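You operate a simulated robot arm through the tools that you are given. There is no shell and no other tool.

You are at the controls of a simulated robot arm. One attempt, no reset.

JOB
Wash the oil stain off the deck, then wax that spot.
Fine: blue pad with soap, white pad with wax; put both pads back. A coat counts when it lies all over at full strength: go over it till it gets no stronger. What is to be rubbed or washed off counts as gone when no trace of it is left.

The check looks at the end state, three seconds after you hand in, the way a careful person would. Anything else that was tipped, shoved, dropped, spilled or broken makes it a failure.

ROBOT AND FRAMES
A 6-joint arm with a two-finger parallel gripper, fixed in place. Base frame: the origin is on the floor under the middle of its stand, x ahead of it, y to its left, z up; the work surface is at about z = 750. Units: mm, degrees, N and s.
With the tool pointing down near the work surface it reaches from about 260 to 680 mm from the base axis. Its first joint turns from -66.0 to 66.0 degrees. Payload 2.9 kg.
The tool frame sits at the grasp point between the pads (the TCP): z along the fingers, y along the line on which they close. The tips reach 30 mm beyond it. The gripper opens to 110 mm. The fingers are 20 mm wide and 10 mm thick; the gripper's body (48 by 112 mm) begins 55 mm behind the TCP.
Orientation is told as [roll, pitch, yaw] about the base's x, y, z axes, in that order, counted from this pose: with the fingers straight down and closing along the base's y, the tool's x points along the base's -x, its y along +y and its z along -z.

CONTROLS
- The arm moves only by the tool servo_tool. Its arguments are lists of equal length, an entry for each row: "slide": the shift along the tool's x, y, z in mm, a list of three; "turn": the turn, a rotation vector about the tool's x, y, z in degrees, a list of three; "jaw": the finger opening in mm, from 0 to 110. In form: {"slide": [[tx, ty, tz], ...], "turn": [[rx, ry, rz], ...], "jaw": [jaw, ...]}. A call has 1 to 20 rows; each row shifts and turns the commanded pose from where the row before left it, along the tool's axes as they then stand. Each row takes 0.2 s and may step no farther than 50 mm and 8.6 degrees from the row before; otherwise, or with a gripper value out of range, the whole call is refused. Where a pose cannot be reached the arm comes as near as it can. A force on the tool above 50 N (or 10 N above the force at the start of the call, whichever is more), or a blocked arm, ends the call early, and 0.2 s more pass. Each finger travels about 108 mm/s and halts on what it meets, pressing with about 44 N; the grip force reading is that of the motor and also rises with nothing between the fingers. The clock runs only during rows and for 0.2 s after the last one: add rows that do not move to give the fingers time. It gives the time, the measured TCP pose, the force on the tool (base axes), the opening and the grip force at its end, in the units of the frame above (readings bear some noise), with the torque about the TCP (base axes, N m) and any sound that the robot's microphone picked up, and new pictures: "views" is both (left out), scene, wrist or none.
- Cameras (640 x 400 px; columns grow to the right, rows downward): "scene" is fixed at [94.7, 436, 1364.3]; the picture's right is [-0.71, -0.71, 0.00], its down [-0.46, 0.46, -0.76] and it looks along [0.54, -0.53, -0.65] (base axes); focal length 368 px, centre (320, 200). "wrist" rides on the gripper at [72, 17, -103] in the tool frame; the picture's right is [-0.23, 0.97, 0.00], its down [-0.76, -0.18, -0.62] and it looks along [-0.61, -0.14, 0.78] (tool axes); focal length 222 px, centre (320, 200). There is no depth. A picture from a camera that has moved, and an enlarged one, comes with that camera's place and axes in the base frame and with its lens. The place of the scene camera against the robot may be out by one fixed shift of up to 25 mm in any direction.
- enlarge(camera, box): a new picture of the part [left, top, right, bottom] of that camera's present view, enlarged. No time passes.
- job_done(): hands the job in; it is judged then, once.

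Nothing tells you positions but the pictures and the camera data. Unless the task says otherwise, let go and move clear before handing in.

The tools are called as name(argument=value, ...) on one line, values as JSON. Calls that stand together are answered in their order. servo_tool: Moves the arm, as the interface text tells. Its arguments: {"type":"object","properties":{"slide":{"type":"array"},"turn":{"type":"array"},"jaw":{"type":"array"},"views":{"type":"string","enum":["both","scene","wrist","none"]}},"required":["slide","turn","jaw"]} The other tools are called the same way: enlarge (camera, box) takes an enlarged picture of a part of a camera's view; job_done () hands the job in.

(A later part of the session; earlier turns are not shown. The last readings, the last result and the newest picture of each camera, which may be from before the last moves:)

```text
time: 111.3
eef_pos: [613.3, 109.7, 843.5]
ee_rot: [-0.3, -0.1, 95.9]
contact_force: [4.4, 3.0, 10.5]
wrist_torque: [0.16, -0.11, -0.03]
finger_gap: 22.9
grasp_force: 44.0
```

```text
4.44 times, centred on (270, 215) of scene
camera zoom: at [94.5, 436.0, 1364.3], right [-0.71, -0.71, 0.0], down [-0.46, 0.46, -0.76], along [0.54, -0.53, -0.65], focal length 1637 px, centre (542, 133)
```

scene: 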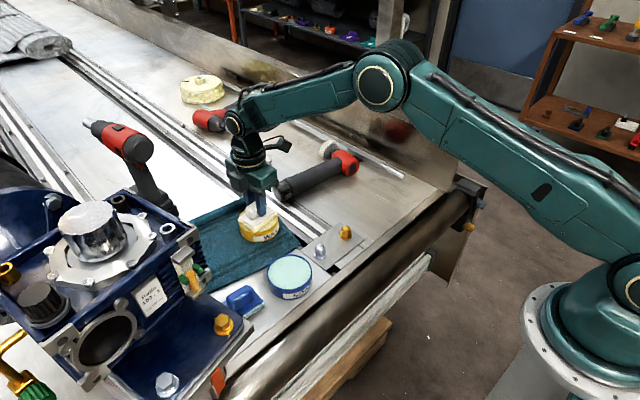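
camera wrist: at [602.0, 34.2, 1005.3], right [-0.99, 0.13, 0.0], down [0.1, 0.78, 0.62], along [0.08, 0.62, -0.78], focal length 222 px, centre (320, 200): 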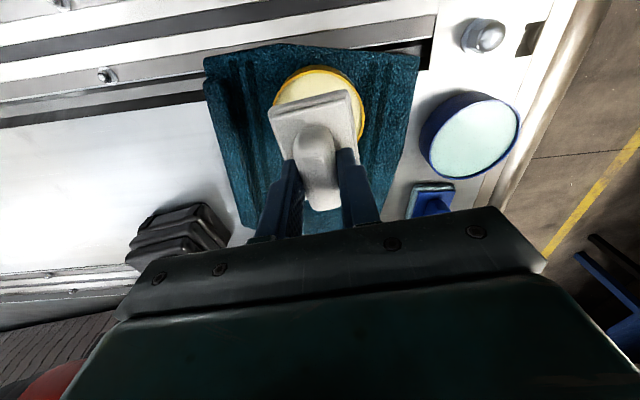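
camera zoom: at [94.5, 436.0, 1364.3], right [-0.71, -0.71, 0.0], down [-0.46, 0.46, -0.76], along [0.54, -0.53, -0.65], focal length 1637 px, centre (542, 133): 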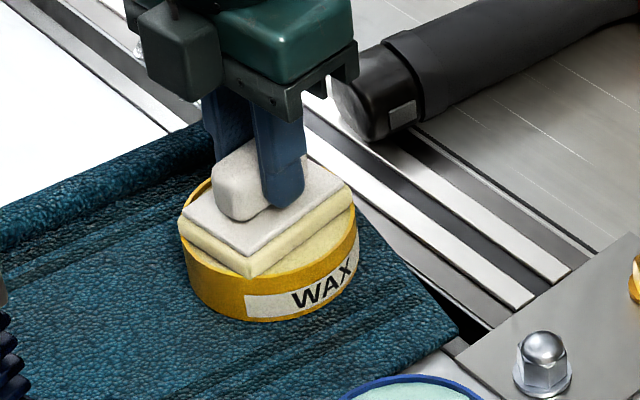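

The white pad is loaded with wax. I'll lift high, square it to yaw 90 and carry it to the cleaned spot.

servo_tool(slide=[[0, 0, -10], [0, 0, -35], [0, 0, -35], [0, 0, 0], [37.4, 24.4, 0], [37.4, 24.4, 0], [37.4, 24.4, 0], [37.4, 24.4, 0], [37.4, 24.4, 0], [37.3, 24.4, 0], [0, 0, 40], [0, 0, 40], [0, 0, 26], [0, 0, 0]], turn=[[0, 0, 0], [0, 0, 0], [0, 0, 0], [0, 0, 5.9], [0, 0, 0], [0, 0, 0], [0, 0, 0], [0, 0, 0], [0, 0, 0], [0, 0, 0], [0, 0, 0], [0, 0, 0], [0, 0, 0], [0, 0, 0]], jaw=[15, 15, 15, 15, 15, 15, 15, 15, 15, 15, 15, 15, 15, 15], views="both")

enlarge(camera="scene", box=[310, 130, 450, 250])

```text
time: 114.3
eef_pos: [465.6, -117.8, 815.3]
ee_rot: [0.0, 0.0, 90.0]
contact_force: [0.4, -0.5, -0.5]
wrist_torque: [0.0, 0.01, 0.03]
finger_gap: 22.7
grasp_force: 44.2
camera wrist: at [449.7, -189.9, 918.5], right [-0.97, 0.23, 0.0], down [0.18, 0.76, 0.62], along [0.14, 0.61, -0.78], focal length 222 px, centre (320, 200)
```

scene: 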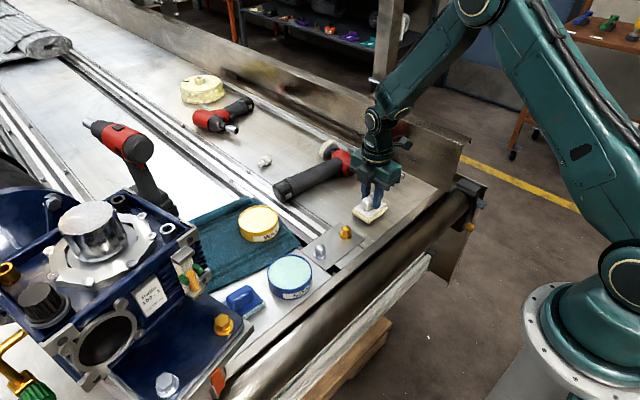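
wrist: 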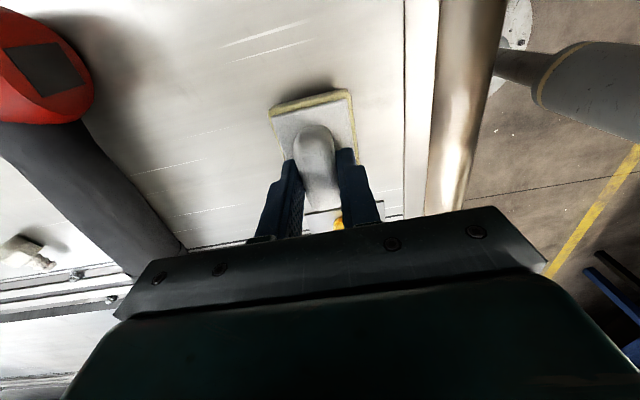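

```text
3.33 times, centred on (380, 190) of scene
camera zoom: at [94.7, 436.0, 1364.3], right [-0.71, -0.71, 0.0], down [-0.46, 0.46, -0.76], along [0.54, -0.53, -0.65], focal length 1228 px, centre (120, 233)
```

zoom: 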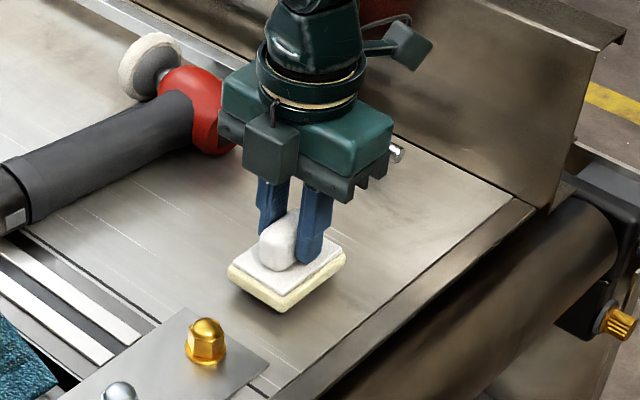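

servo_tool(slide=[[0, 0, 4], [0, 0, 2], [0, 0, 0]], turn=[[0, 0, 0], [0, 0, 0], [0, 0, 0]], jaw=[15, 15, 15], views="none")

servo_tool(slide=[[0, 0, 1], [0, 0, 0]], turn=[[0, 0, 0], [0, 0, 0]], jaw=[15, 15], views="none")

servo_tool(slide=[[0, 0, 1], [0, 0, 0]], turn=[[0, 0, 0], [0, 0, 0]], jaw=[15, 15], views="none")

```text
time: 115.1
eef_pos: [465.8, -117.4, 809.7]
ee_rot: [0.0, 0.0, 89.9]
contact_force: [-0.4, 0.2, -0.8]
wrist_torque: [-0.02, 0.0, -0.03]
finger_gap: 22.7
grasp_force: 43.6
```

```text
time: 115.7
eef_pos: [466.0, -114.6, 809.2]
ee_rot: [0.0, 0.0, 90.0]
contact_force: [-0.3, -0.5, -0.2]
wrist_torque: [0.0, 0.01, 0.01]
finger_gap: 22.8
grasp_force: 44.4
```

```text
time: 116.3
eef_pos: [465.7, -115.1, 806.9]
ee_rot: [0.0, 0.1, 90.0]
contact_force: [0.5, -0.1, -0.4]
wrist_torque: [-0.04, 0.02, 0.02]
finger_gap: 23.0
grasp_force: 43.6
```

servo_tool(slide=[[0, 0, 0.8], [0, 0, 0]], turn=[[0, 0, 0], [0, 0, 0]], jaw=[15, 15], views="none")

servo_tool(slide=[[0, 0, 0.7], [0, 0, 0]], turn=[[0, 0, 0], [0, 0, 0]], jaw=[15, 15], views="none")

servo_tool(slide=[[0, 0, 0.6], [0, 0, 0]], turn=[[0, 0, 0], [0, 0, 0]], jaw=[15, 15], views="none")

```text
time: 116.9
eef_pos: [465.5, -115.5, 806.8]
ee_rot: [-0.1, 0.0, 90.0]
contact_force: [0.4, 0.0, -1.1]
wrist_torque: [-0.01, -0.01, 0.0]
finger_gap: 23.0
grasp_force: 43.9
```

```text
time: 117.5
eef_pos: [464.6, -115.9, 806.3]
ee_rot: [0.0, 0.1, 90.1]
contact_force: [-0.2, 0.0, -0.2]
wrist_torque: [-0.03, 0.01, -0.01]
finger_gap: 22.7
grasp_force: 43.9
```

```text
time: 118.1
eef_pos: [466.6, -114.4, 806.0]
ee_rot: [0.1, 0.1, 90.1]
contact_force: [-0.2, -0.3, -1.0]
wrist_torque: [0.02, -0.02, -0.06]
finger_gap: 22.6
grasp_force: 44.2
```

servo_tool(slide=[[0, 0, 0.6], [0, 0, 0]], turn=[[0, 0, 0], [0, 0, 0]], jaw=[15, 15], views="none")

servo_tool(slide=[[0, 0, 0.5], [0, 0, 0]], turn=[[0, 0, 0], [0, 0, 0]], jaw=[15, 15], views="none")

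```text
time: 118.7
eef_pos: [465.4, -114.2, 805.4]
ee_rot: [-0.1, 0.1, 90.1]
contact_force: [-0.5, 0.5, 4.0]
wrist_torque: [-0.02, 0.05, 0.02]
finger_gap: 22.6
grasp_force: 43.8
```

```text
time: 119.3
eef_pos: [466.7, -114.8, 804.8]
ee_rot: [0.0, 0.0, 90.0]
contact_force: [-8.1, 1.8, 17.9]
wrist_torque: [0.04, 0.32, 0.01]
finger_gap: 22.8
grasp_force: 44.0
```

Contact at about 18 N. I'll start waxing with a first lane out and back and watch the force.

servo_tool(slide=[[13, 0, 0], [13, 0, 0], [13, 0, 0], [13, 0, 0], [13, 0, 0], [13, 0, 0]], turn=[[0, 0, 0], [0, 0, 0], [0, 0, 0], [0, 0, 0], [0, 0, 0], [0, 0, 0]], jaw=[15, 15, 15, 15, 15, 15], views="both")

enlarge(camera="scene", box=[330, 150, 430, 235])

```text
time: 120.7
eef_pos: [466.1, -189.9, 804.5]
ee_rot: [-0.1, 0.0, 90.0]
contact_force: [-1.2, 9.8, 24.4]
wrist_torque: [0.33, 0.07, -0.02]
finger_gap: 22.6
grasp_force: 43.4
camera wrist: at [448.3, -263.4, 908.3], right [-0.97, 0.23, 0.0], down [0.18, 0.76, 0.62], along [0.14, 0.61, -0.78], focal length 222 px, centre (320, 200)
```

scene: 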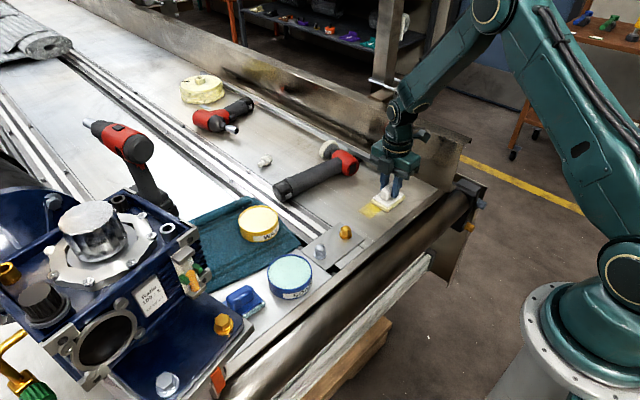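
wrist: 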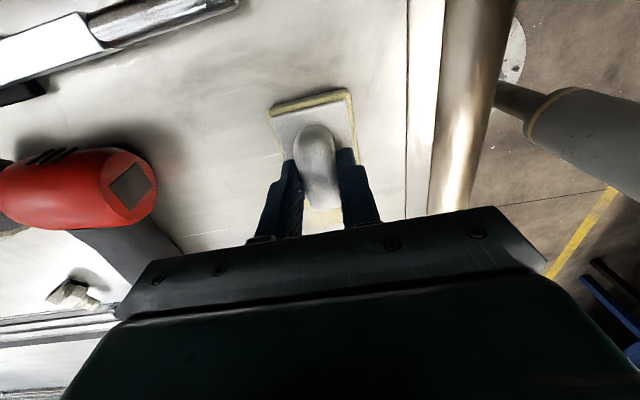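

```text
4.71 times, centred on (380, 192) of scene
camera zoom: at [94.3, 436.4, 1364.2], right [-0.71, -0.71, 0.0], down [-0.46, 0.46, -0.76], along [0.54, -0.53, -0.65], focal length 1733 px, centre (38, 235)
```

zoom: 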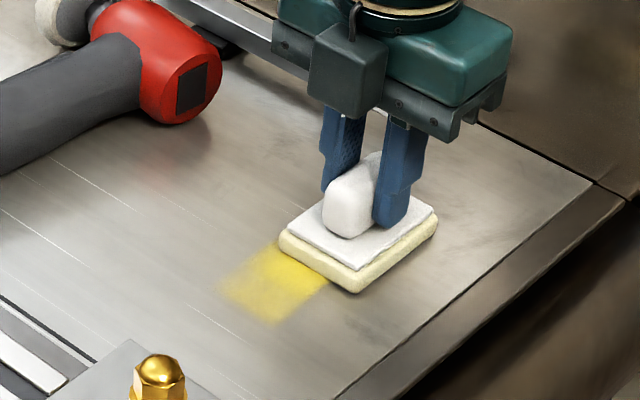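

Wax is going on visibly yellow. I'll cover the whole spot with overlapping, longer lanes.

servo_tool(slide=[[10, 0, -0.15], [-12.5, 0, 0], [-12.5, 0, 0], [-12.5, 0, 0], [-12.5, 0, 0], [-12.5, 0, 0], [-12.5, 0, 0], [-12.5, 0, 0], [-12.5, 0, 0], [0, -12, 0], [12.5, 0, 0], [12.5, 0, 0], [12.5, 0, 0], [12.5, 0, 0], [12.5, 0, 0], [12.5, 0, 0], [12.5, 0, 0], [12.5, 0, 0]], turn=[[0, 0, 0], [0, 0, 0], [0, 0, 0], [0, 0, 0], [0, 0, 0], [0, 0, 0], [0, 0, 0], [0, 0, 0], [0, 0, 0], [0, 0, 0], [0, 0, 0], [0, 0, 0], [0, 0, 0], [0, 0, 0], [0, 0, 0], [0, 0, 0], [0, 0, 0], [0, 0, 0]], jaw=[15, 15, 15, 15, 15, 15, 15, 15, 15, 15, 15, 15, 15, 15, 15, 15, 15, 15], views="none")

```text
time: 124.5
eef_pos: [476.9, -203.3, 803.8]
ee_rot: [0.0, 0.1, 90.0]
contact_force: [-0.9, 4.1, 10.3]
wrist_torque: [0.23, 0.05, -0.11]
finger_gap: 22.6
grasp_force: 44.0
```

servo_tool(slide=[[0, -12, 0.15], [-12.5, 0, 0], [-12.5, 0, 0], [-12.5, 0, 0], [-12.5, 0, 0], [-12.5, 0, 0], [-12.5, 0, 0], [-12.5, 0, 0], [-12.5, 0, 0], [0, -13, 0], [12.5, 0, 0], [12.5, 0, 0], [12.5, 0, 0], [12.5, 0, 0], [12.5, 0, 0], [12.5, 0, 0], [12.5, 0, 0], [12.5, 0, 0]], turn=[[0, 0, 0], [0, 0, 0], [0, 0, 0], [0, 0, 0], [0, 0, 0], [0, 0, 0], [0, 0, 0], [0, 0, 0], [0, 0, 0], [0, 0, 0], [0, 0, 0], [0, 0, 0], [0, 0, 0], [0, 0, 0], [0, 0, 0], [0, 0, 0], [0, 0, 0], [0, 0, 0]], jaw=[15, 15, 15, 15, 15, 15, 15, 15, 15, 15, 15, 15, 15, 15, 15, 15, 15, 15], views="both")

enlarge(camera="scene", box=[330, 150, 430, 235])

```text
time: 128.3
eef_pos: [502.0, -205.0, 804.3]
ee_rot: [-0.1, -0.1, 90.0]
contact_force: [2.1, 8.7, 21.9]
wrist_torque: [0.36, -0.05, -0.1]
finger_gap: 22.5
grasp_force: 43.9
camera wrist: at [484.6, -277.0, 908.0], right [-0.97, 0.23, 0.0], down [0.18, 0.76, 0.62], along [0.14, 0.61, -0.78], focal length 222 px, centre (320, 200)
```

scene: 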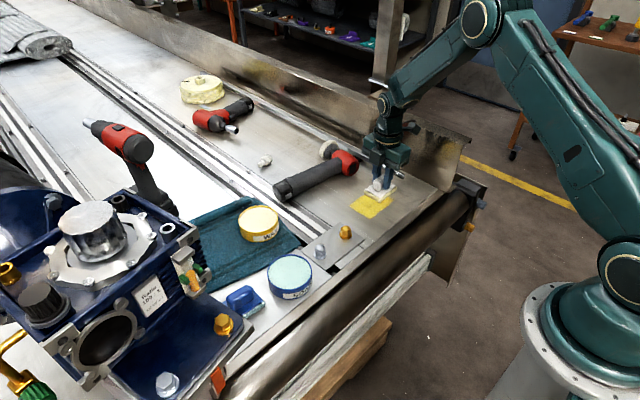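
wrist: 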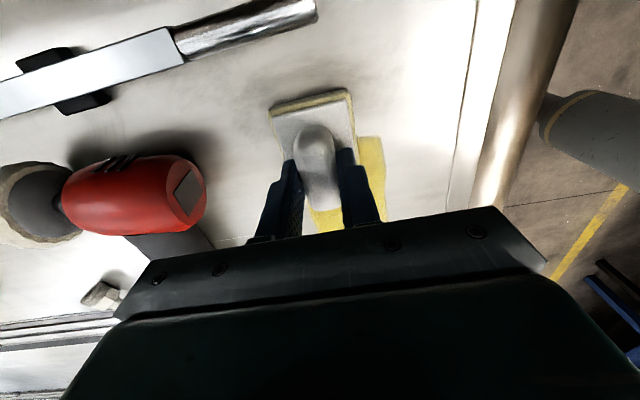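

```text
4.71 times, centred on (380, 192) of scene
camera zoom: at [94.3, 436.3, 1364.2], right [-0.71, -0.71, 0.0], down [-0.46, 0.46, -0.76], along [0.54, -0.53, -0.65], focal length 1733 px, centre (38, 235)
```

zoom: 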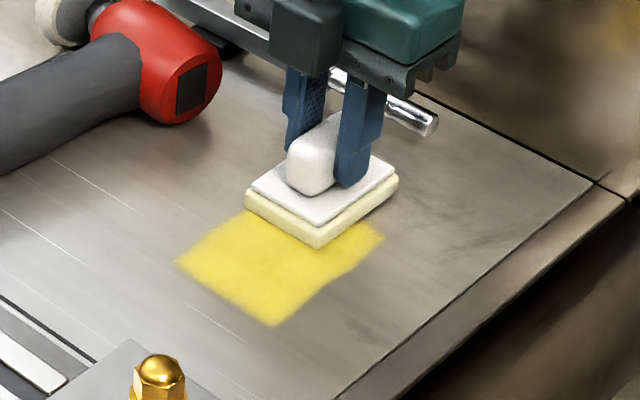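

The wax patch is filling in over the spot. I'll continue with more lanes to build it up evenly.

servo_tool(slide=[[0, -10, 0], [-13, 0, 0], [-13, 0, 0], [-13, 0, 0], [-13, 0, 0], [-13, 0, 0], [-13, 0, 0], [-13, 0, 0], [-13, 0, 0], [0, 13, 0], [13, 0, 0], [13, 0, 0], [13, 0, 0], [13, 0, 0], [13, 0, 0], [13, 0, 0], [13, 0, 0], [13, 0, 0]], turn=[[0, 0, 0], [0, 0, 0], [0, 0, 0], [0, 0, 0], [0, 0, 0], [0, 0, 0], [0, 0, 0], [0, 0, 0], [0, 0, 0], [0, 0, 0], [0, 0, 0], [0, 0, 0], [0, 0, 0], [0, 0, 0], [0, 0, 0], [0, 0, 0], [0, 0, 0], [0, 0, 0]], jaw=[15, 15, 15, 15, 15, 15, 15, 15, 15, 15, 15, 15, 15, 15, 15, 15, 15, 15], views="none")

servo_tool(slide=[[0, 13, 0], [-13, 0, 0], [-13, 0, 0], [-13, 0, 0], [-13, 0, 0], [-13, 0, 0], [-13, 0, 0], [-13, 0, 0], [-13, 0, 0], [0, 13, 0], [13, 0, 0], [13, 0, 0], [13, 0, 0], [13, 0, 0], [13, 0, 0], [13, 0, 0], [13, 0, 0], [13, 0, 0]], turn=[[0, 0, 0], [0, 0, 0], [0, 0, 0], [0, 0, 0], [0, 0, 0], [0, 0, 0], [0, 0, 0], [0, 0, 0], [0, 0, 0], [0, 0, 0], [0, 0, 0], [0, 0, 0], [0, 0, 0], [0, 0, 0], [0, 0, 0], [0, 0, 0], [0, 0, 0], [0, 0, 0]], jaw=[15, 15, 15, 15, 15, 15, 15, 15, 15, 15, 15, 15, 15, 15, 15, 15, 15, 15], views="none")

```text
time: 132.1
eef_pos: [498.8, -204.8, 804.3]
ee_rot: [-0.2, -0.1, 90.1]
contact_force: [0.6, 8.3, 21.5]
wrist_torque: [0.36, 0.0, -0.08]
finger_gap: 22.9
grasp_force: 44.1
```

```text
time: 135.9
eef_pos: [473.0, -204.2, 803.6]
ee_rot: [-0.1, 0.0, 90.0]
contact_force: [0.3, 9.9, 25.8]
wrist_torque: [0.43, 0.13, -0.15]
finger_gap: 23.0
grasp_force: 43.5
```

servo_tool(slide=[[0, 13, 0], [-13, 0, 0], [-13, 0, 0], [-13, 0, 0], [-13, 0, 0], [-13, 0, 0], [-13, 0, 0], [-13, 0, 0], [-13, 0, 0], [0, 0, -10], [0, 0, -40], [0, 0, -40], [-45, 0, 0], [-45, 0, 0], [-35, 0, 0], [0, 0, 0]], turn=[[0, 0, 0], [0, 0, 0], [0, 0, 0], [0, 0, 0], [0, 0, 0], [0, 0, 0], [0, 0, 0], [0, 0, 0], [0, 0, 0], [0, 0, 0], [0, 0, 0], [0, 0, 0], [0, 0, 0], [0, 0, 0], [0, 0, 0], [0, 0, 0]], jaw=[15, 15, 15, 15, 15, 15, 15, 15, 15, 15, 15, 15, 15, 15, 15, 15], views="both")

enlarge(camera="scene", box=[330, 165, 420, 235])

enlarge(camera="scene", box=[345, 180, 401, 220])

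```text
time: 139.3
eef_pos: [462.8, 27.3, 890.0]
ee_rot: [0.0, 0.0, 90.1]
contact_force: [-0.6, 0.5, -0.4]
wrist_torque: [-0.01, -0.01, 0.07]
finger_gap: 23.0
grasp_force: 43.5
camera wrist: at [446.1, -46.0, 993.3], right [-0.97, 0.23, 0.0], down [0.18, 0.76, 0.62], along [0.14, 0.61, -0.78], focal length 222 px, centre (320, 200)
```

scene: 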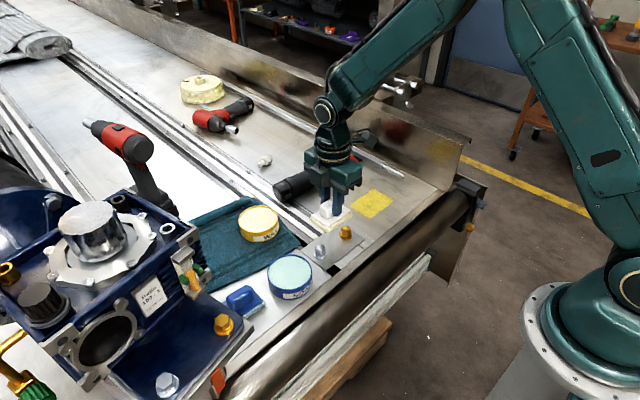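
wrist: 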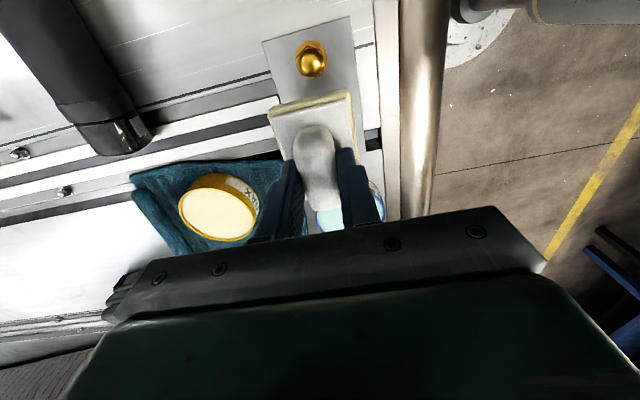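

```text
5.71 times, centred on (375, 200) of scene
camera zoom: at [94.6, 436.0, 1364.3], right [-0.71, -0.71, 0.0], down [-0.46, 0.46, -0.76], along [0.54, -0.53, -0.65], focal length 2104 px, centre (6, 200)
```

zoom: 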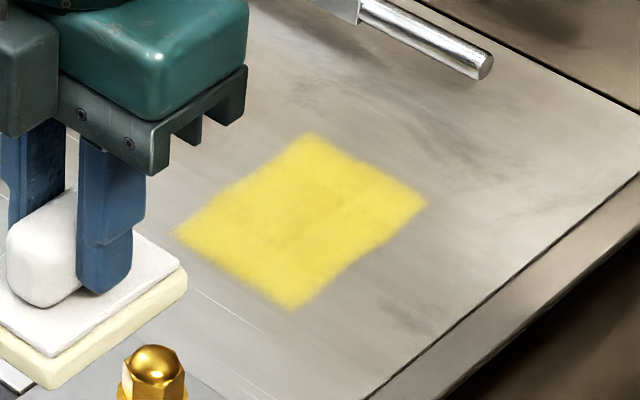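

```text
10.00 times, centred on (373, 200) of scene
camera zoom: at [94.6, 436.0, 1364.3], right [-0.71, -0.71, 0.0], down [-0.46, 0.46, -0.76], along [0.54, -0.53, -0.65], focal length 3682 px, centre (-210, 200)
```

zoom: 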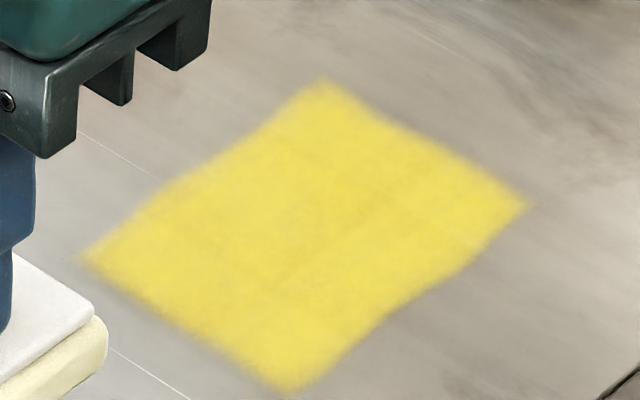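

enlarge(camera="scene", box=[352, 186, 376, 201])

enlarge(camera="scene", box=[370, 186, 394, 201])

enlarge(camera="scene", box=[352, 200, 376, 215])

enlarge(camera="scene", box=[370, 200, 394, 215])

```text
16.00 times, centred on (364, 194) of scene
camera zoom: at [94.6, 436.0, 1364.3], right [-0.71, -0.71, 0.0], down [-0.46, 0.46, -0.76], along [0.54, -0.53, -0.65], focal length 5892 px, centre (-384, 304)
```

zoom: 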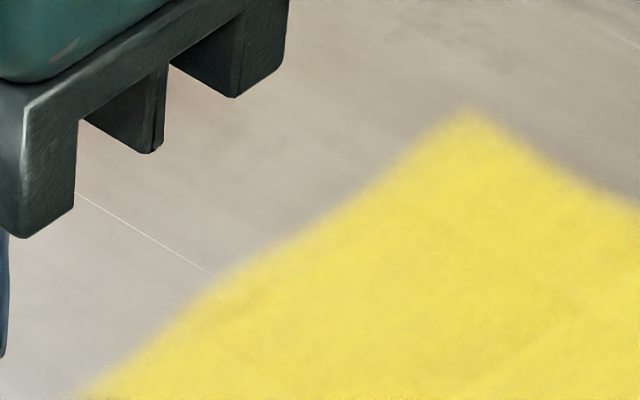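

```text
16.00 times, centred on (382, 194) of scene
camera zoom: at [94.6, 436.0, 1364.3], right [-0.71, -0.71, 0.0], down [-0.46, 0.46, -0.76], along [0.54, -0.53, -0.65], focal length 5892 px, centre (-672, 304)
```

zoom: 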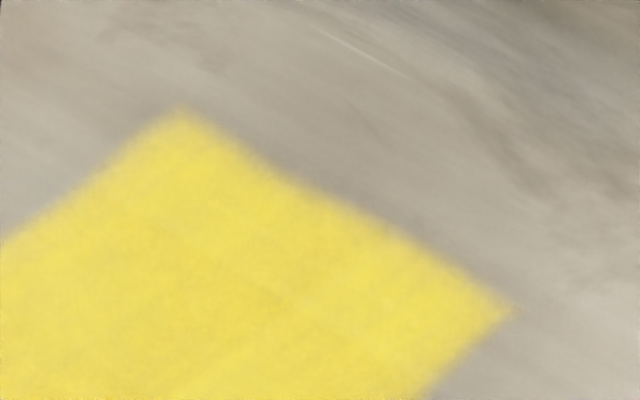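

```text
16.00 times, centred on (364, 208) of scene
camera zoom: at [94.6, 436.0, 1364.3], right [-0.71, -0.71, 0.0], down [-0.46, 0.46, -0.76], along [0.54, -0.53, -0.65], focal length 5892 px, centre (-384, 80)
```

zoom: 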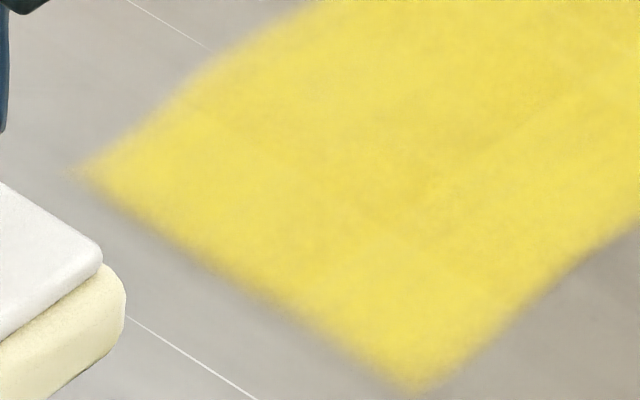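

```text
16.00 times, centred on (382, 208) of scene
camera zoom: at [94.6, 436.0, 1364.3], right [-0.71, -0.71, 0.0], down [-0.46, 0.46, -0.76], along [0.54, -0.53, -0.65], focal length 5892 px, centre (-672, 80)
```

zoom: 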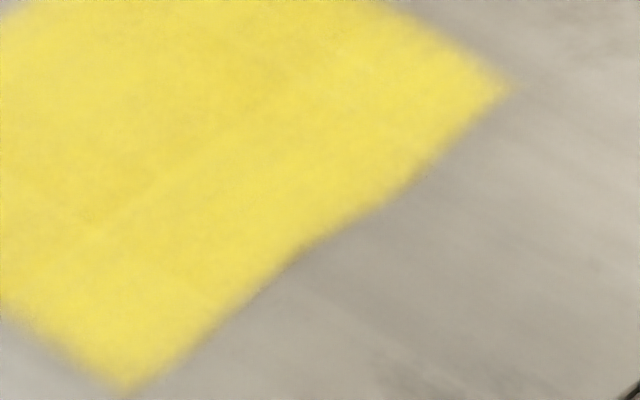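

The coat looks nearly uniform. To make sure it is at full strength, I'll re-load wax and go over it again, then compare.

servo_tool(slide=[[0, 0, -20], [-20.3, -37.2, 0], [-20.3, -37.2, 0], [-20.3, -37.2, 0], [-20.3, -37.2, 0], [0, 0, 30], [0, 0, 28], [0, 0, 0], [0, 0, 0]], turn=[[0, 0, 0], [0, 0, 0], [0, 0, 0], [0, 0, 0], [0, 0, 0], [0, 0, 0], [0, 0, 0], [0, 0, 0], [0, 0, 0]], jaw=[15, 15, 15, 15, 15, 15, 15, 15, 15], views="both")

enlarge(camera="scene", box=[220, 170, 320, 260])

enlarge(camera="scene", box=[330, 165, 420, 235])

```text
time: 141.3
eef_pos: [611.1, 107.3, 855.7]
ee_rot: [0.1, 0.0, 90.1]
contact_force: [0.0, -0.2, -0.5]
wrist_torque: [0.06, -0.03, -0.03]
finger_gap: 23.2
grasp_force: 44.1
camera wrist: at [594.0, 35.3, 959.2], right [-0.97, 0.23, 0.0], down [0.18, 0.76, 0.62], along [0.14, 0.61, -0.78], focal length 222 px, centre (320, 200)
```

scene: 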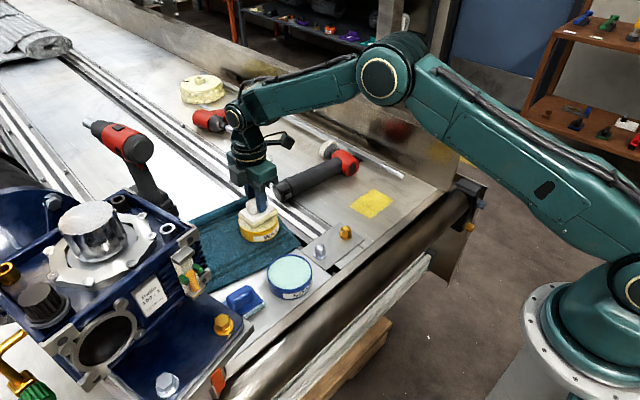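
wrist: 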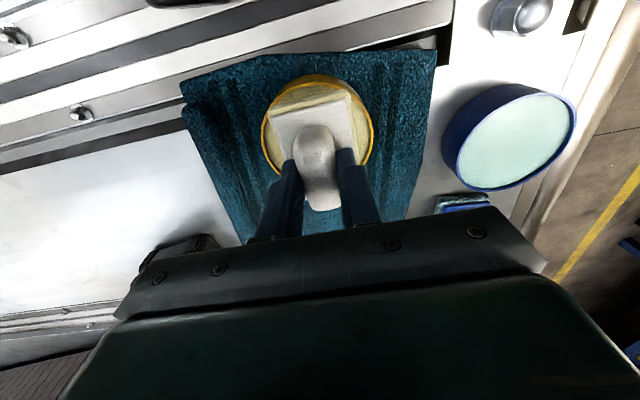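

```text
4.44 times, centred on (270, 215) of scene
camera zoom: at [94.7, 436.0, 1364.3], right [-0.71, -0.71, 0.0], down [-0.46, 0.46, -0.76], along [0.54, -0.53, -0.65], focal length 1637 px, centre (542, 133)
```

zoom: 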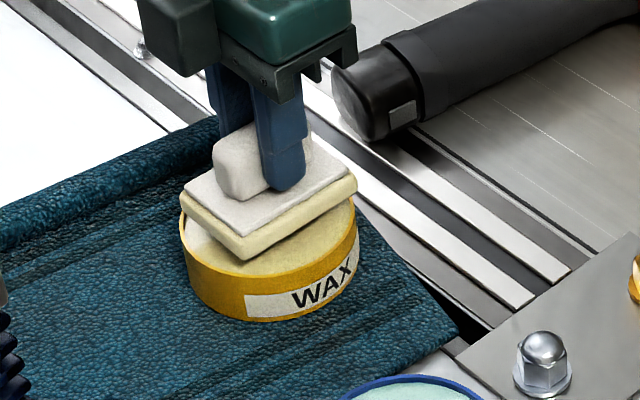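

```text
5.71 times, centred on (375, 200) of scene
camera zoom: at [94.7, 436.0, 1364.3], right [-0.71, -0.71, 0.0], down [-0.46, 0.46, -0.76], along [0.54, -0.53, -0.65], focal length 2104 px, centre (6, 200)
```

zoom: 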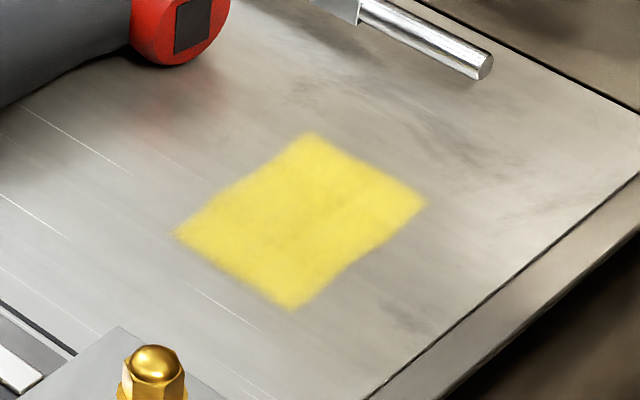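

servo_tool(slide=[[0, 0, 5], [0, 0, 4], [0, 0, 0]], turn=[[0, 0, 0], [0, 0, 0], [0, 0, 0]], jaw=[15, 15, 15], views="none")

servo_tool(slide=[[0, 0, 1.2], [0, 0, 0]], turn=[[0, 0, 0], [0, 0, 0]], jaw=[15, 15], views="none")

servo_tool(slide=[[0, 0, 1], [0, 0, 0]], turn=[[0, 0, 0], [0, 0, 0]], jaw=[15, 15], views="none")

servo_tool(slide=[[0, 0, 0.8], [0, 0, 0]], turn=[[0, 0, 0], [0, 0, 0]], jaw=[15, 15], views="none")

```text
time: 142.1
eef_pos: [612.3, 106.4, 848.6]
ee_rot: [0.0, 0.0, 90.0]
contact_force: [-0.5, 1.1, -0.6]
wrist_torque: [0.02, -0.01, 0.0]
finger_gap: 22.9
grasp_force: 44.0
```

```text
time: 142.7
eef_pos: [611.7, 107.0, 846.3]
ee_rot: [0.0, -0.1, 90.0]
contact_force: [-0.9, -0.2, -0.2]
wrist_torque: [0.01, -0.02, 0.01]
finger_gap: 22.8
grasp_force: 44.0
```

```text
time: 143.3
eef_pos: [609.4, 107.5, 845.4]
ee_rot: [0.0, 0.1, 90.0]
contact_force: [-0.7, 0.3, -0.7]
wrist_torque: [0.0, -0.01, -0.03]
finger_gap: 22.6
grasp_force: 43.9
```

```text
time: 143.9
eef_pos: [609.5, 107.4, 844.4]
ee_rot: [0.0, 0.0, 90.0]
contact_force: [-0.3, 0.1, -0.4]
wrist_torque: [-0.06, 0.0, 0.0]
finger_gap: 22.9
grasp_force: 44.4
```

servo_tool(slide=[[0, 0, 0.8], [0, 0, 0]], turn=[[0, 0, 0], [0, 0, 0]], jaw=[15, 15], views="none")

servo_tool(slide=[[0, 0, 0.8], [0, 0, 0]], turn=[[0, 0, 0], [0, 0, 0]], jaw=[15, 15], views="none")

servo_tool(slide=[[0, 0, 0.6], [0, 0, 0]], turn=[[0, 0, 0], [0, 0, 0]], jaw=[15, 15], views="none")

```text
time: 144.5
eef_pos: [609.7, 106.2, 842.7]
ee_rot: [0.0, 0.0, 90.0]
contact_force: [0.2, 1.0, -0.3]
wrist_torque: [0.0, 0.01, 0.01]
finger_gap: 22.9
grasp_force: 44.6
```

```text
time: 145.1
eef_pos: [609.5, 107.5, 843.5]
ee_rot: [0.0, 0.0, 90.0]
contact_force: [-0.2, -0.1, -0.3]
wrist_torque: [0.0, -0.01, 0.02]
finger_gap: 23.0
grasp_force: 44.1
```

```text
time: 145.7
eef_pos: [609.3, 107.1, 843.5]
ee_rot: [-0.1, 0.0, 90.1]
contact_force: [1.1, 1.4, 2.8]
wrist_torque: [0.04, 0.04, -0.01]
finger_gap: 22.9
grasp_force: 43.9
```

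servo_tool(slide=[[0, 0, 0.5], [0, 0, 0], [0, 0, 0]], turn=[[0, 0, 0], [0, 0, 0], [0, 0, 0]], jaw=[15, 15, 15], views="scene")

enlarge(camera="scene", box=[220, 170, 320, 260])

```text
time: 146.5
eef_pos: [609.0, 107.6, 842.5]
ee_rot: [0.0, 0.0, 90.0]
contact_force: [-1.2, -0.9, 10.0]
wrist_torque: [-0.1, 0.14, 0.01]
finger_gap: 22.5
grasp_force: 43.9
```

scene: 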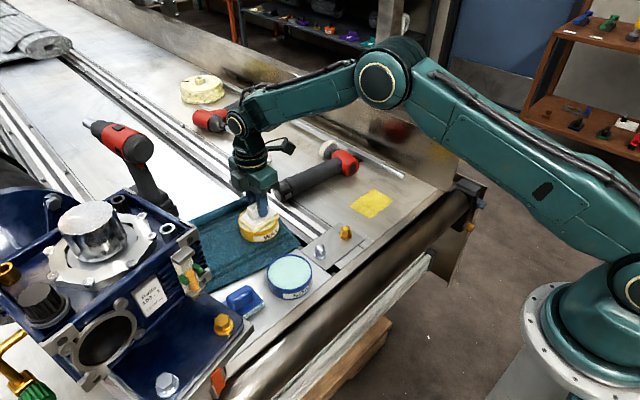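

```text
4.44 times, centred on (270, 215) of scene
camera zoom: at [94.4, 436.0, 1364.4], right [-0.71, -0.71, 0.0], down [-0.46, 0.46, -0.76], along [0.54, -0.53, -0.65], focal length 1637 px, centre (542, 133)
```

zoom: 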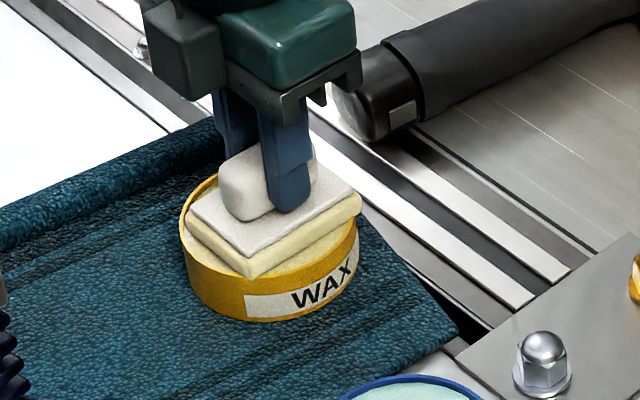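

servo_tool(slide=[[0, 0, -10], [0, 0, -35], [0, 0, -35], [37, 24, 0], [37, 24, 0], [37, 24, 0], [37, 24, 0], [37, 24, 0], [37, 24, 0], [0, 0, 40], [0, 0, 40], [0, 0, 30], [0, 0, 4], [0, 0, 0]], turn=[[0, 0, 0], [0, 0, 0], [0, 0, 0], [0, 0, 0], [0, 0, 0], [0, 0, 0], [0, 0, 0], [0, 0, 0], [0, 0, 0], [0, 0, 0], [0, 0, 0], [0, 0, 0], [0, 0, 0], [0, 0, 0]], jaw=[15, 15, 15, 15, 15, 15, 15, 15, 15, 15, 15, 15, 15, 15], views="none")

servo_tool(slide=[[0, 0, 1.2], [0, 0, 0]], turn=[[0, 0, 0], [0, 0, 0]], jaw=[15, 15], views="none")

servo_tool(slide=[[0, 0, 0.8], [0, 0, 0]], turn=[[0, 0, 0], [0, 0, 0]], jaw=[15, 15], views="none")

```text
time: 149.5
eef_pos: [465.9, -114.3, 805.1]
ee_rot: [0.0, 0.0, 90.0]
contact_force: [-0.6, -1.2, 0.0]
wrist_torque: [0.03, 0.0, -0.01]
finger_gap: 22.9
grasp_force: 43.8
```

```text
time: 150.1
eef_pos: [465.6, -114.0, 804.7]
ee_rot: [0.0, 0.0, 90.0]
contact_force: [-0.9, 0.9, 3.0]
wrist_torque: [-0.04, 0.1, -0.03]
finger_gap: 22.6
grasp_force: 43.3
```

```text
time: 150.7
eef_pos: [465.9, -114.6, 805.9]
ee_rot: [0.0, 0.2, 90.1]
contact_force: [-2.5, 2.3, 14.9]
wrist_torque: [0.08, 0.23, 0.01]
finger_gap: 23.0
grasp_force: 44.4
```

servo_tool(slide=[[-13, 0, 0], [13, 0, 0], [13, 0, 0], [13, 0, 0], [13, 0, 0], [13, 0, 0], [13, 0, 0], [13, 0, 0], [13, 0, 0], [0, 13, 0], [-13, 0, 0], [-13, 0, 0], [-13, 0, 0], [-13, 0, 0], [-13, 0, 0], [-13, 0, 0], [-13, 0, 0], [-13, 0, 0]], turn=[[0, 0, 0], [0, 0, 0], [0, 0, 0], [0, 0, 0], [0, 0, 0], [0, 0, 0], [0, 0, 0], [0, 0, 0], [0, 0, 0], [0, 0, 0], [0, 0, 0], [0, 0, 0], [0, 0, 0], [0, 0, 0], [0, 0, 0], [0, 0, 0], [0, 0, 0], [0, 0, 0]], jaw=[15, 15, 15, 15, 15, 15, 15, 15, 15, 15, 15, 15, 15, 15, 15, 15, 15, 15], views="none")

servo_tool(slide=[[0, -10, 0], [0, -10, 0], [13, 0, 0], [13, 0, 0], [13, 0, 0], [13, 0, 0], [13, 0, 0], [13, 0, 0], [13, 0, 0], [13, 0, 0], [0, -13, 0], [-13, 0, 0], [-13, 0, 0], [-13, 0, 0], [-13, 0, 0], [-13, 0, 0], [-13, 0, 0], [-13, 0, 0], [-13, 0, 0]], turn=[[0, 0, 0], [0, 0, 0], [0, 0, 0], [0, 0, 0], [0, 0, 0], [0, 0, 0], [0, 0, 0], [0, 0, 0], [0, 0, 0], [0, 0, 0], [0, 0, 0], [0, 0, 0], [0, 0, 0], [0, 0, 0], [0, 0, 0], [0, 0, 0], [0, 0, 0], [0, 0, 0], [0, 0, 0]], jaw=[15, 15, 15, 15, 15, 15, 15, 15, 15, 15, 15, 15, 15, 15, 15, 15, 15, 15, 15], views="none")

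servo_tool(slide=[[0, -13, 0], [13, 0, 0], [13, 0, 0], [13, 0, 0], [13, 0, 0], [13, 0, 0], [13, 0, 0], [13, 0, 0], [13, 0, 0], [0, -13, 0], [-13, 0, 0], [-13, 0, 0], [-13, 0, 0], [-13, 0, 0], [-13, 0, 0], [-13, 0, 0], [-13, 0, 0], [-13, 0, 0]], turn=[[0, 0, 0], [0, 0, 0], [0, 0, 0], [0, 0, 0], [0, 0, 0], [0, 0, 0], [0, 0, 0], [0, 0, 0], [0, 0, 0], [0, 0, 0], [0, 0, 0], [0, 0, 0], [0, 0, 0], [0, 0, 0], [0, 0, 0], [0, 0, 0], [0, 0, 0], [0, 0, 0]], jaw=[15, 15, 15, 15, 15, 15, 15, 15, 15, 15, 15, 15, 15, 15, 15, 15, 15, 15], views="both")

enlarge(camera="scene", box=[330, 165, 420, 235])

```text
time: 154.5
eef_pos: [452.7, -101.2, 806.9]
ee_rot: [0.0, -0.1, 90.0]
contact_force: [-0.7, -0.1, -1.9]
wrist_torque: [-0.01, 0.01, 0.01]
finger_gap: 22.7
grasp_force: 44.5
```

```text
time: 158.5
eef_pos: [485.3, -100.4, 804.8]
ee_rot: [0.0, 0.0, 90.1]
contact_force: [-0.2, -0.1, -2.0]
wrist_torque: [-0.01, 0.0, 0.02]
finger_gap: 22.7
grasp_force: 44.1
```

```text
time: 162.3
eef_pos: [511.8, -103.2, 804.8]
ee_rot: [-0.2, 0.1, 89.9]
contact_force: [-1.3, -10.6, 29.4]
wrist_torque: [-0.17, 0.23, 0.13]
finger_gap: 22.7
grasp_force: 44.1
camera wrist: at [494.9, -175.8, 908.2], right [-0.97, 0.23, 0.0], down [0.18, 0.76, 0.62], along [0.15, 0.61, -0.78], focal length 222 px, centre (320, 200)
```

scene: 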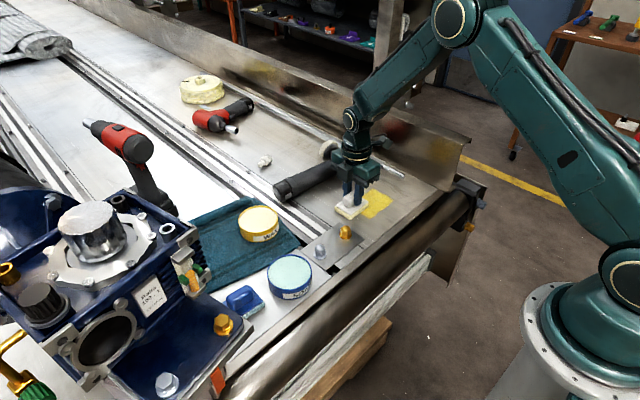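
wrist: 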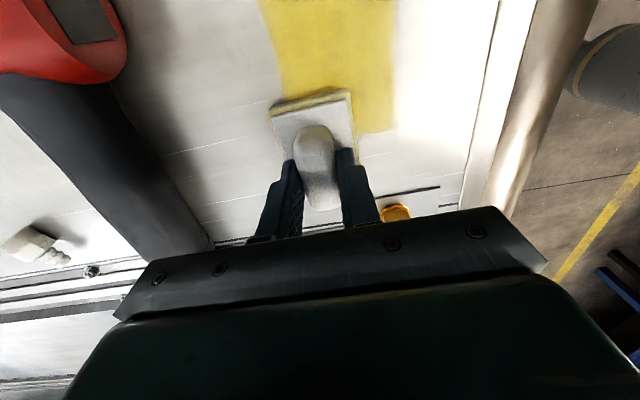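

```text
5.71 times, centred on (375, 200) of scene
camera zoom: at [94.2, 435.8, 1364.4], right [-0.71, -0.71, 0.0], down [-0.46, 0.46, -0.76], along [0.54, -0.53, -0.65], focal length 2104 px, centre (6, 200)
```

zoom: 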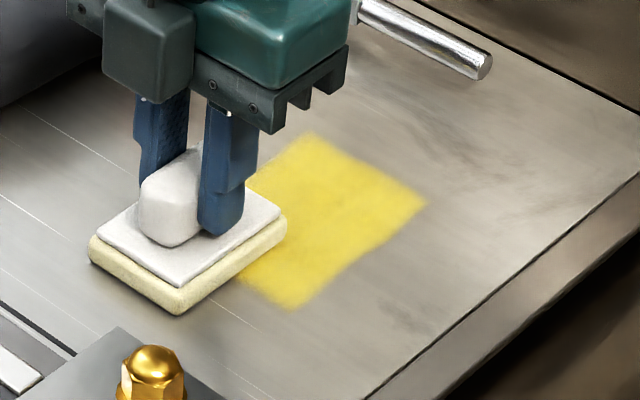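

servo_tool(slide=[[0, 10, 0], [13, 0, 0], [13, 0, 0], [13, 0, 0], [13, 0, 0], [13, 0, 0], [13, 0, 0], [13, 0, 0], [13, 0, 0]], turn=[[0, 0, 0], [0, 0, 0], [0, 0, 0], [0, 0, 0], [0, 0, 0], [0, 0, 0], [0, 0, 0], [0, 0, 0], [0, 0, 0]], jaw=[15, 15, 15, 15, 15, 15, 15, 15, 15], views="none")

servo_tool(slide=[[0, 13, 0.1], [-13, 0, 0], [-13, 0, 0], [-13, 0, 0], [-13, 0, 0]], turn=[[0, 0, 0], [0, 0, 0], [0, 0, 0], [0, 0, 0], [0, 0, 0]], jaw=[15, 15, 15, 15, 15], views="none")

servo_tool(slide=[[-13, 0, 0], [-13, 0, 0], [-13, 0, 0], [-13, 0, 0]], turn=[[0, 0, 0], [0, 0, 0], [0, 0, 0], [0, 0, 0]], jaw=[15, 15, 15, 15], views="none")

```text
time: 164.3
eef_pos: [500.6, -205.2, 804.7]
ee_rot: [0.0, 0.0, 90.1]
contact_force: [0.1, 6.2, 16.0]
wrist_torque: [0.17, -0.03, -0.07]
finger_gap: 23.0
grasp_force: 43.4
```

```text
time: 165.5
eef_pos: [488.0, -151.9, 804.6]
ee_rot: [0.0, -0.1, 90.1]
contact_force: [0.9, -5.1, 11.4]
wrist_torque: [-0.43, -0.06, 0.04]
finger_gap: 22.9
grasp_force: 44.3
```

```text
time: 166.5
eef_pos: [484.9, -100.2, 805.1]
ee_rot: [0.1, -0.1, 90.1]
contact_force: [-0.1, 0.1, -0.9]
wrist_torque: [0.0, -0.02, 0.01]
finger_gap: 22.7
grasp_force: 44.6
```

servo_tool(slide=[[0, 0, 0.4], [0, 0, 0]], turn=[[0, 0, 0], [0, 0, 0]], jaw=[15, 15], views="none")

servo_tool(slide=[[0, 0, 0.3], [0, 0, 0]], turn=[[0, 0, 0], [0, 0, 0]], jaw=[15, 15], views="none")

```text
time: 167.1
eef_pos: [486.8, -100.7, 805.3]
ee_rot: [0.1, -0.1, 90.1]
contact_force: [-1.2, -0.4, -0.5]
wrist_torque: [0.04, 0.02, 0.0]
finger_gap: 22.6
grasp_force: 44.2
```

```text
time: 167.7
eef_pos: [487.8, -101.1, 804.7]
ee_rot: [0.1, 0.0, 90.0]
contact_force: [0.4, 0.2, -0.8]
wrist_torque: [0.01, 0.03, 0.0]
finger_gap: 23.1
grasp_force: 44.2
```

servo_tool(slide=[[0, 0, 0.4], [0, 0, 0]], turn=[[0, 0, 0], [0, 0, 0]], jaw=[15, 15], views="none")

servo_tool(slide=[[0, 0, 0.3], [0, 0, 0]], turn=[[0, 0, 0], [0, 0, 0]], jaw=[15, 15], views="wrist")

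enlarge(camera="scene", box=[330, 165, 420, 235])

```text
time: 168.3
eef_pos: [488.5, -100.5, 804.0]
ee_rot: [0.0, 0.0, 90.0]
contact_force: [-3.7, 2.9, 11.2]
wrist_torque: [0.08, 0.14, -0.03]
finger_gap: 22.5
grasp_force: 43.9
```

```text
time: 168.9
eef_pos: [488.1, -101.8, 804.9]
ee_rot: [-0.2, -0.1, 90.1]
contact_force: [-5.3, 9.8, 24.4]
wrist_torque: [0.24, 0.36, -0.01]
finger_gap: 22.5
grasp_force: 44.1
camera wrist: at [471.0, -173.8, 908.0], right [-0.97, 0.22, 0.0], down [0.17, 0.76, 0.62], along [0.14, 0.61, -0.78], focal length 222 px, centre (320, 200)
```

wrist: 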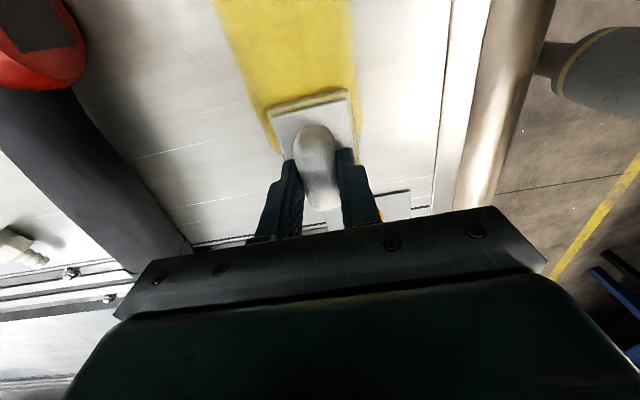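

```text
5.71 times, centred on (375, 200) of scene
camera zoom: at [94.2, 436.3, 1364.3], right [-0.71, -0.71, 0.0], down [-0.46, 0.46, -0.76], along [0.54, -0.53, -0.65], focal length 2104 px, centre (6, 200)
```

zoom: 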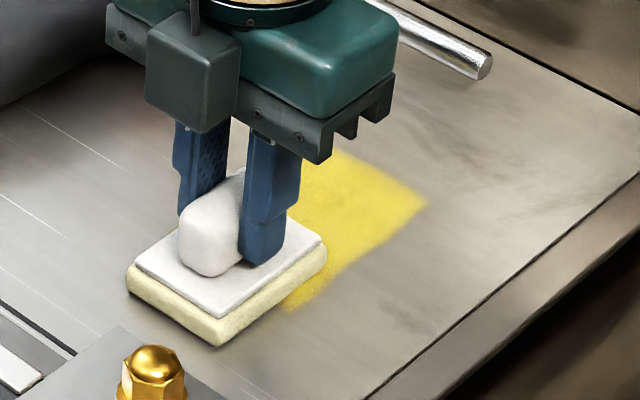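

servo_tool(slide=[[13, 0, 0], [13, 0, 0], [13, 0, 0]], turn=[[0, 0, 0], [0, 0, 0], [0, 0, 0]], jaw=[15, 15, 15], views="none")

servo_tool(slide=[[-13, 0, 0], [-13, 0, 0], [-13, 0, 0]], turn=[[0, 0, 0], [0, 0, 0], [0, 0, 0]], jaw=[15, 15, 15], views="none")

```text
time: 169.7
eef_pos: [489.6, -138.4, 804.2]
ee_rot: [-0.3, 0.0, 90.1]
contact_force: [0.8, 13.9, 34.5]
wrist_torque: [0.44, 0.19, -0.15]
finger_gap: 22.8
grasp_force: 43.8
```

```text
time: 170.5
eef_pos: [488.9, -100.3, 805.3]
ee_rot: [-0.2, 0.1, 90.0]
contact_force: [0.9, -11.2, 26.8]
wrist_torque: [-0.56, 0.09, 0.14]
finger_gap: 22.6
grasp_force: 43.6
```

servo_tool(slide=[[0, -12, -0.5], [13, 0, 0], [13, 0, 0], [13, 0, 0], [-13, 0, 0], [-13, 0, 0], [-13, 0, 0]], turn=[[0, 0, 0], [0, 0, 0], [0, 0, 0], [0, 0, 0], [0, 0, 0], [0, 0, 0], [0, 0, 0]], jaw=[15, 15, 15, 15, 15, 15, 15], views="none")

servo_tool(slide=[[0, -12, 0], [13, 0, 0], [13, 0, 0], [13, 0, 0], [-13, 0, 0], [-13, 0, 0], [-13, 0, 0]], turn=[[0, 0, 0], [0, 0, 0], [0, 0, 0], [0, 0, 0], [0, 0, 0], [0, 0, 0], [0, 0, 0]], jaw=[15, 15, 15, 15, 15, 15, 15], views="none")

```text
time: 172.1
eef_pos: [501.1, -103.0, 805.1]
ee_rot: [-0.3, 0.1, 89.9]
contact_force: [0.7, -10.1, 25.1]
wrist_torque: [-0.19, 0.17, 0.15]
finger_gap: 22.9
grasp_force: 44.2
```

```text
time: 173.7
eef_pos: [514.9, -103.0, 804.3]
ee_rot: [-0.3, 0.2, 89.9]
contact_force: [-0.3, -12.0, 26.6]
wrist_torque: [-0.21, 0.22, 0.15]
finger_gap: 22.9
grasp_force: 43.7
```

servo_tool(slide=[[13, 0, 0], [13, 0, 0], [13, 0, 0], [13, 0, 0], [13, 0, 0], [13, 0, 0], [13, 0, 0], [13, 0, 0]], turn=[[0, 0, 0], [0, 0, 0], [0, 0, 0], [0, 0, 0], [0, 0, 0], [0, 0, 0], [0, 0, 0], [0, 0, 0]], jaw=[15, 15, 15, 15, 15, 15, 15, 15], views="none")

servo_tool(slide=[[0, 13, 0], [-13, 0, 0], [-13, 0, 0], [-13, 0, 0], [-13, 0, 0], [-13, 0, 0], [-13, 0, 0], [-13, 0, 0], [-13, 0, 0]], turn=[[0, 0, 0], [0, 0, 0], [0, 0, 0], [0, 0, 0], [0, 0, 0], [0, 0, 0], [0, 0, 0], [0, 0, 0], [0, 0, 0]], jaw=[15, 15, 15, 15, 15, 15, 15, 15, 15], views="none")

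servo_tool(slide=[[0, 13, 0.2], [13, 0, 0], [13, 0, 0], [13, 0, 0], [13, 0, 0], [13, 0, 0], [13, 0, 0], [13, 0, 0], [13, 0, 0]], turn=[[0, 0, 0], [0, 0, 0], [0, 0, 0], [0, 0, 0], [0, 0, 0], [0, 0, 0], [0, 0, 0], [0, 0, 0], [0, 0, 0]], jaw=[15, 15, 15, 15, 15, 15, 15, 15, 15], views="none")

```text
time: 175.5
eef_pos: [512.3, -206.4, 805.7]
ee_rot: [-0.2, 0.0, 90.0]
contact_force: [-0.8, 7.5, 21.2]
wrist_torque: [0.28, 0.09, -0.13]
finger_gap: 22.4
grasp_force: 44.2
```

```text
time: 177.5
eef_pos: [498.7, -101.9, 804.3]
ee_rot: [-0.1, 0.1, 90.1]
contact_force: [1.9, -11.2, 27.2]
wrist_torque: [-0.47, 0.11, 0.15]
finger_gap: 22.9
grasp_force: 44.0
```

```text
time: 179.5
eef_pos: [484.5, -206.1, 805.7]
ee_rot: [-0.1, 0.0, 90.0]
contact_force: [-0.4, 6.1, 14.6]
wrist_torque: [0.25, 0.04, -0.08]
finger_gap: 22.8
grasp_force: 44.2
```

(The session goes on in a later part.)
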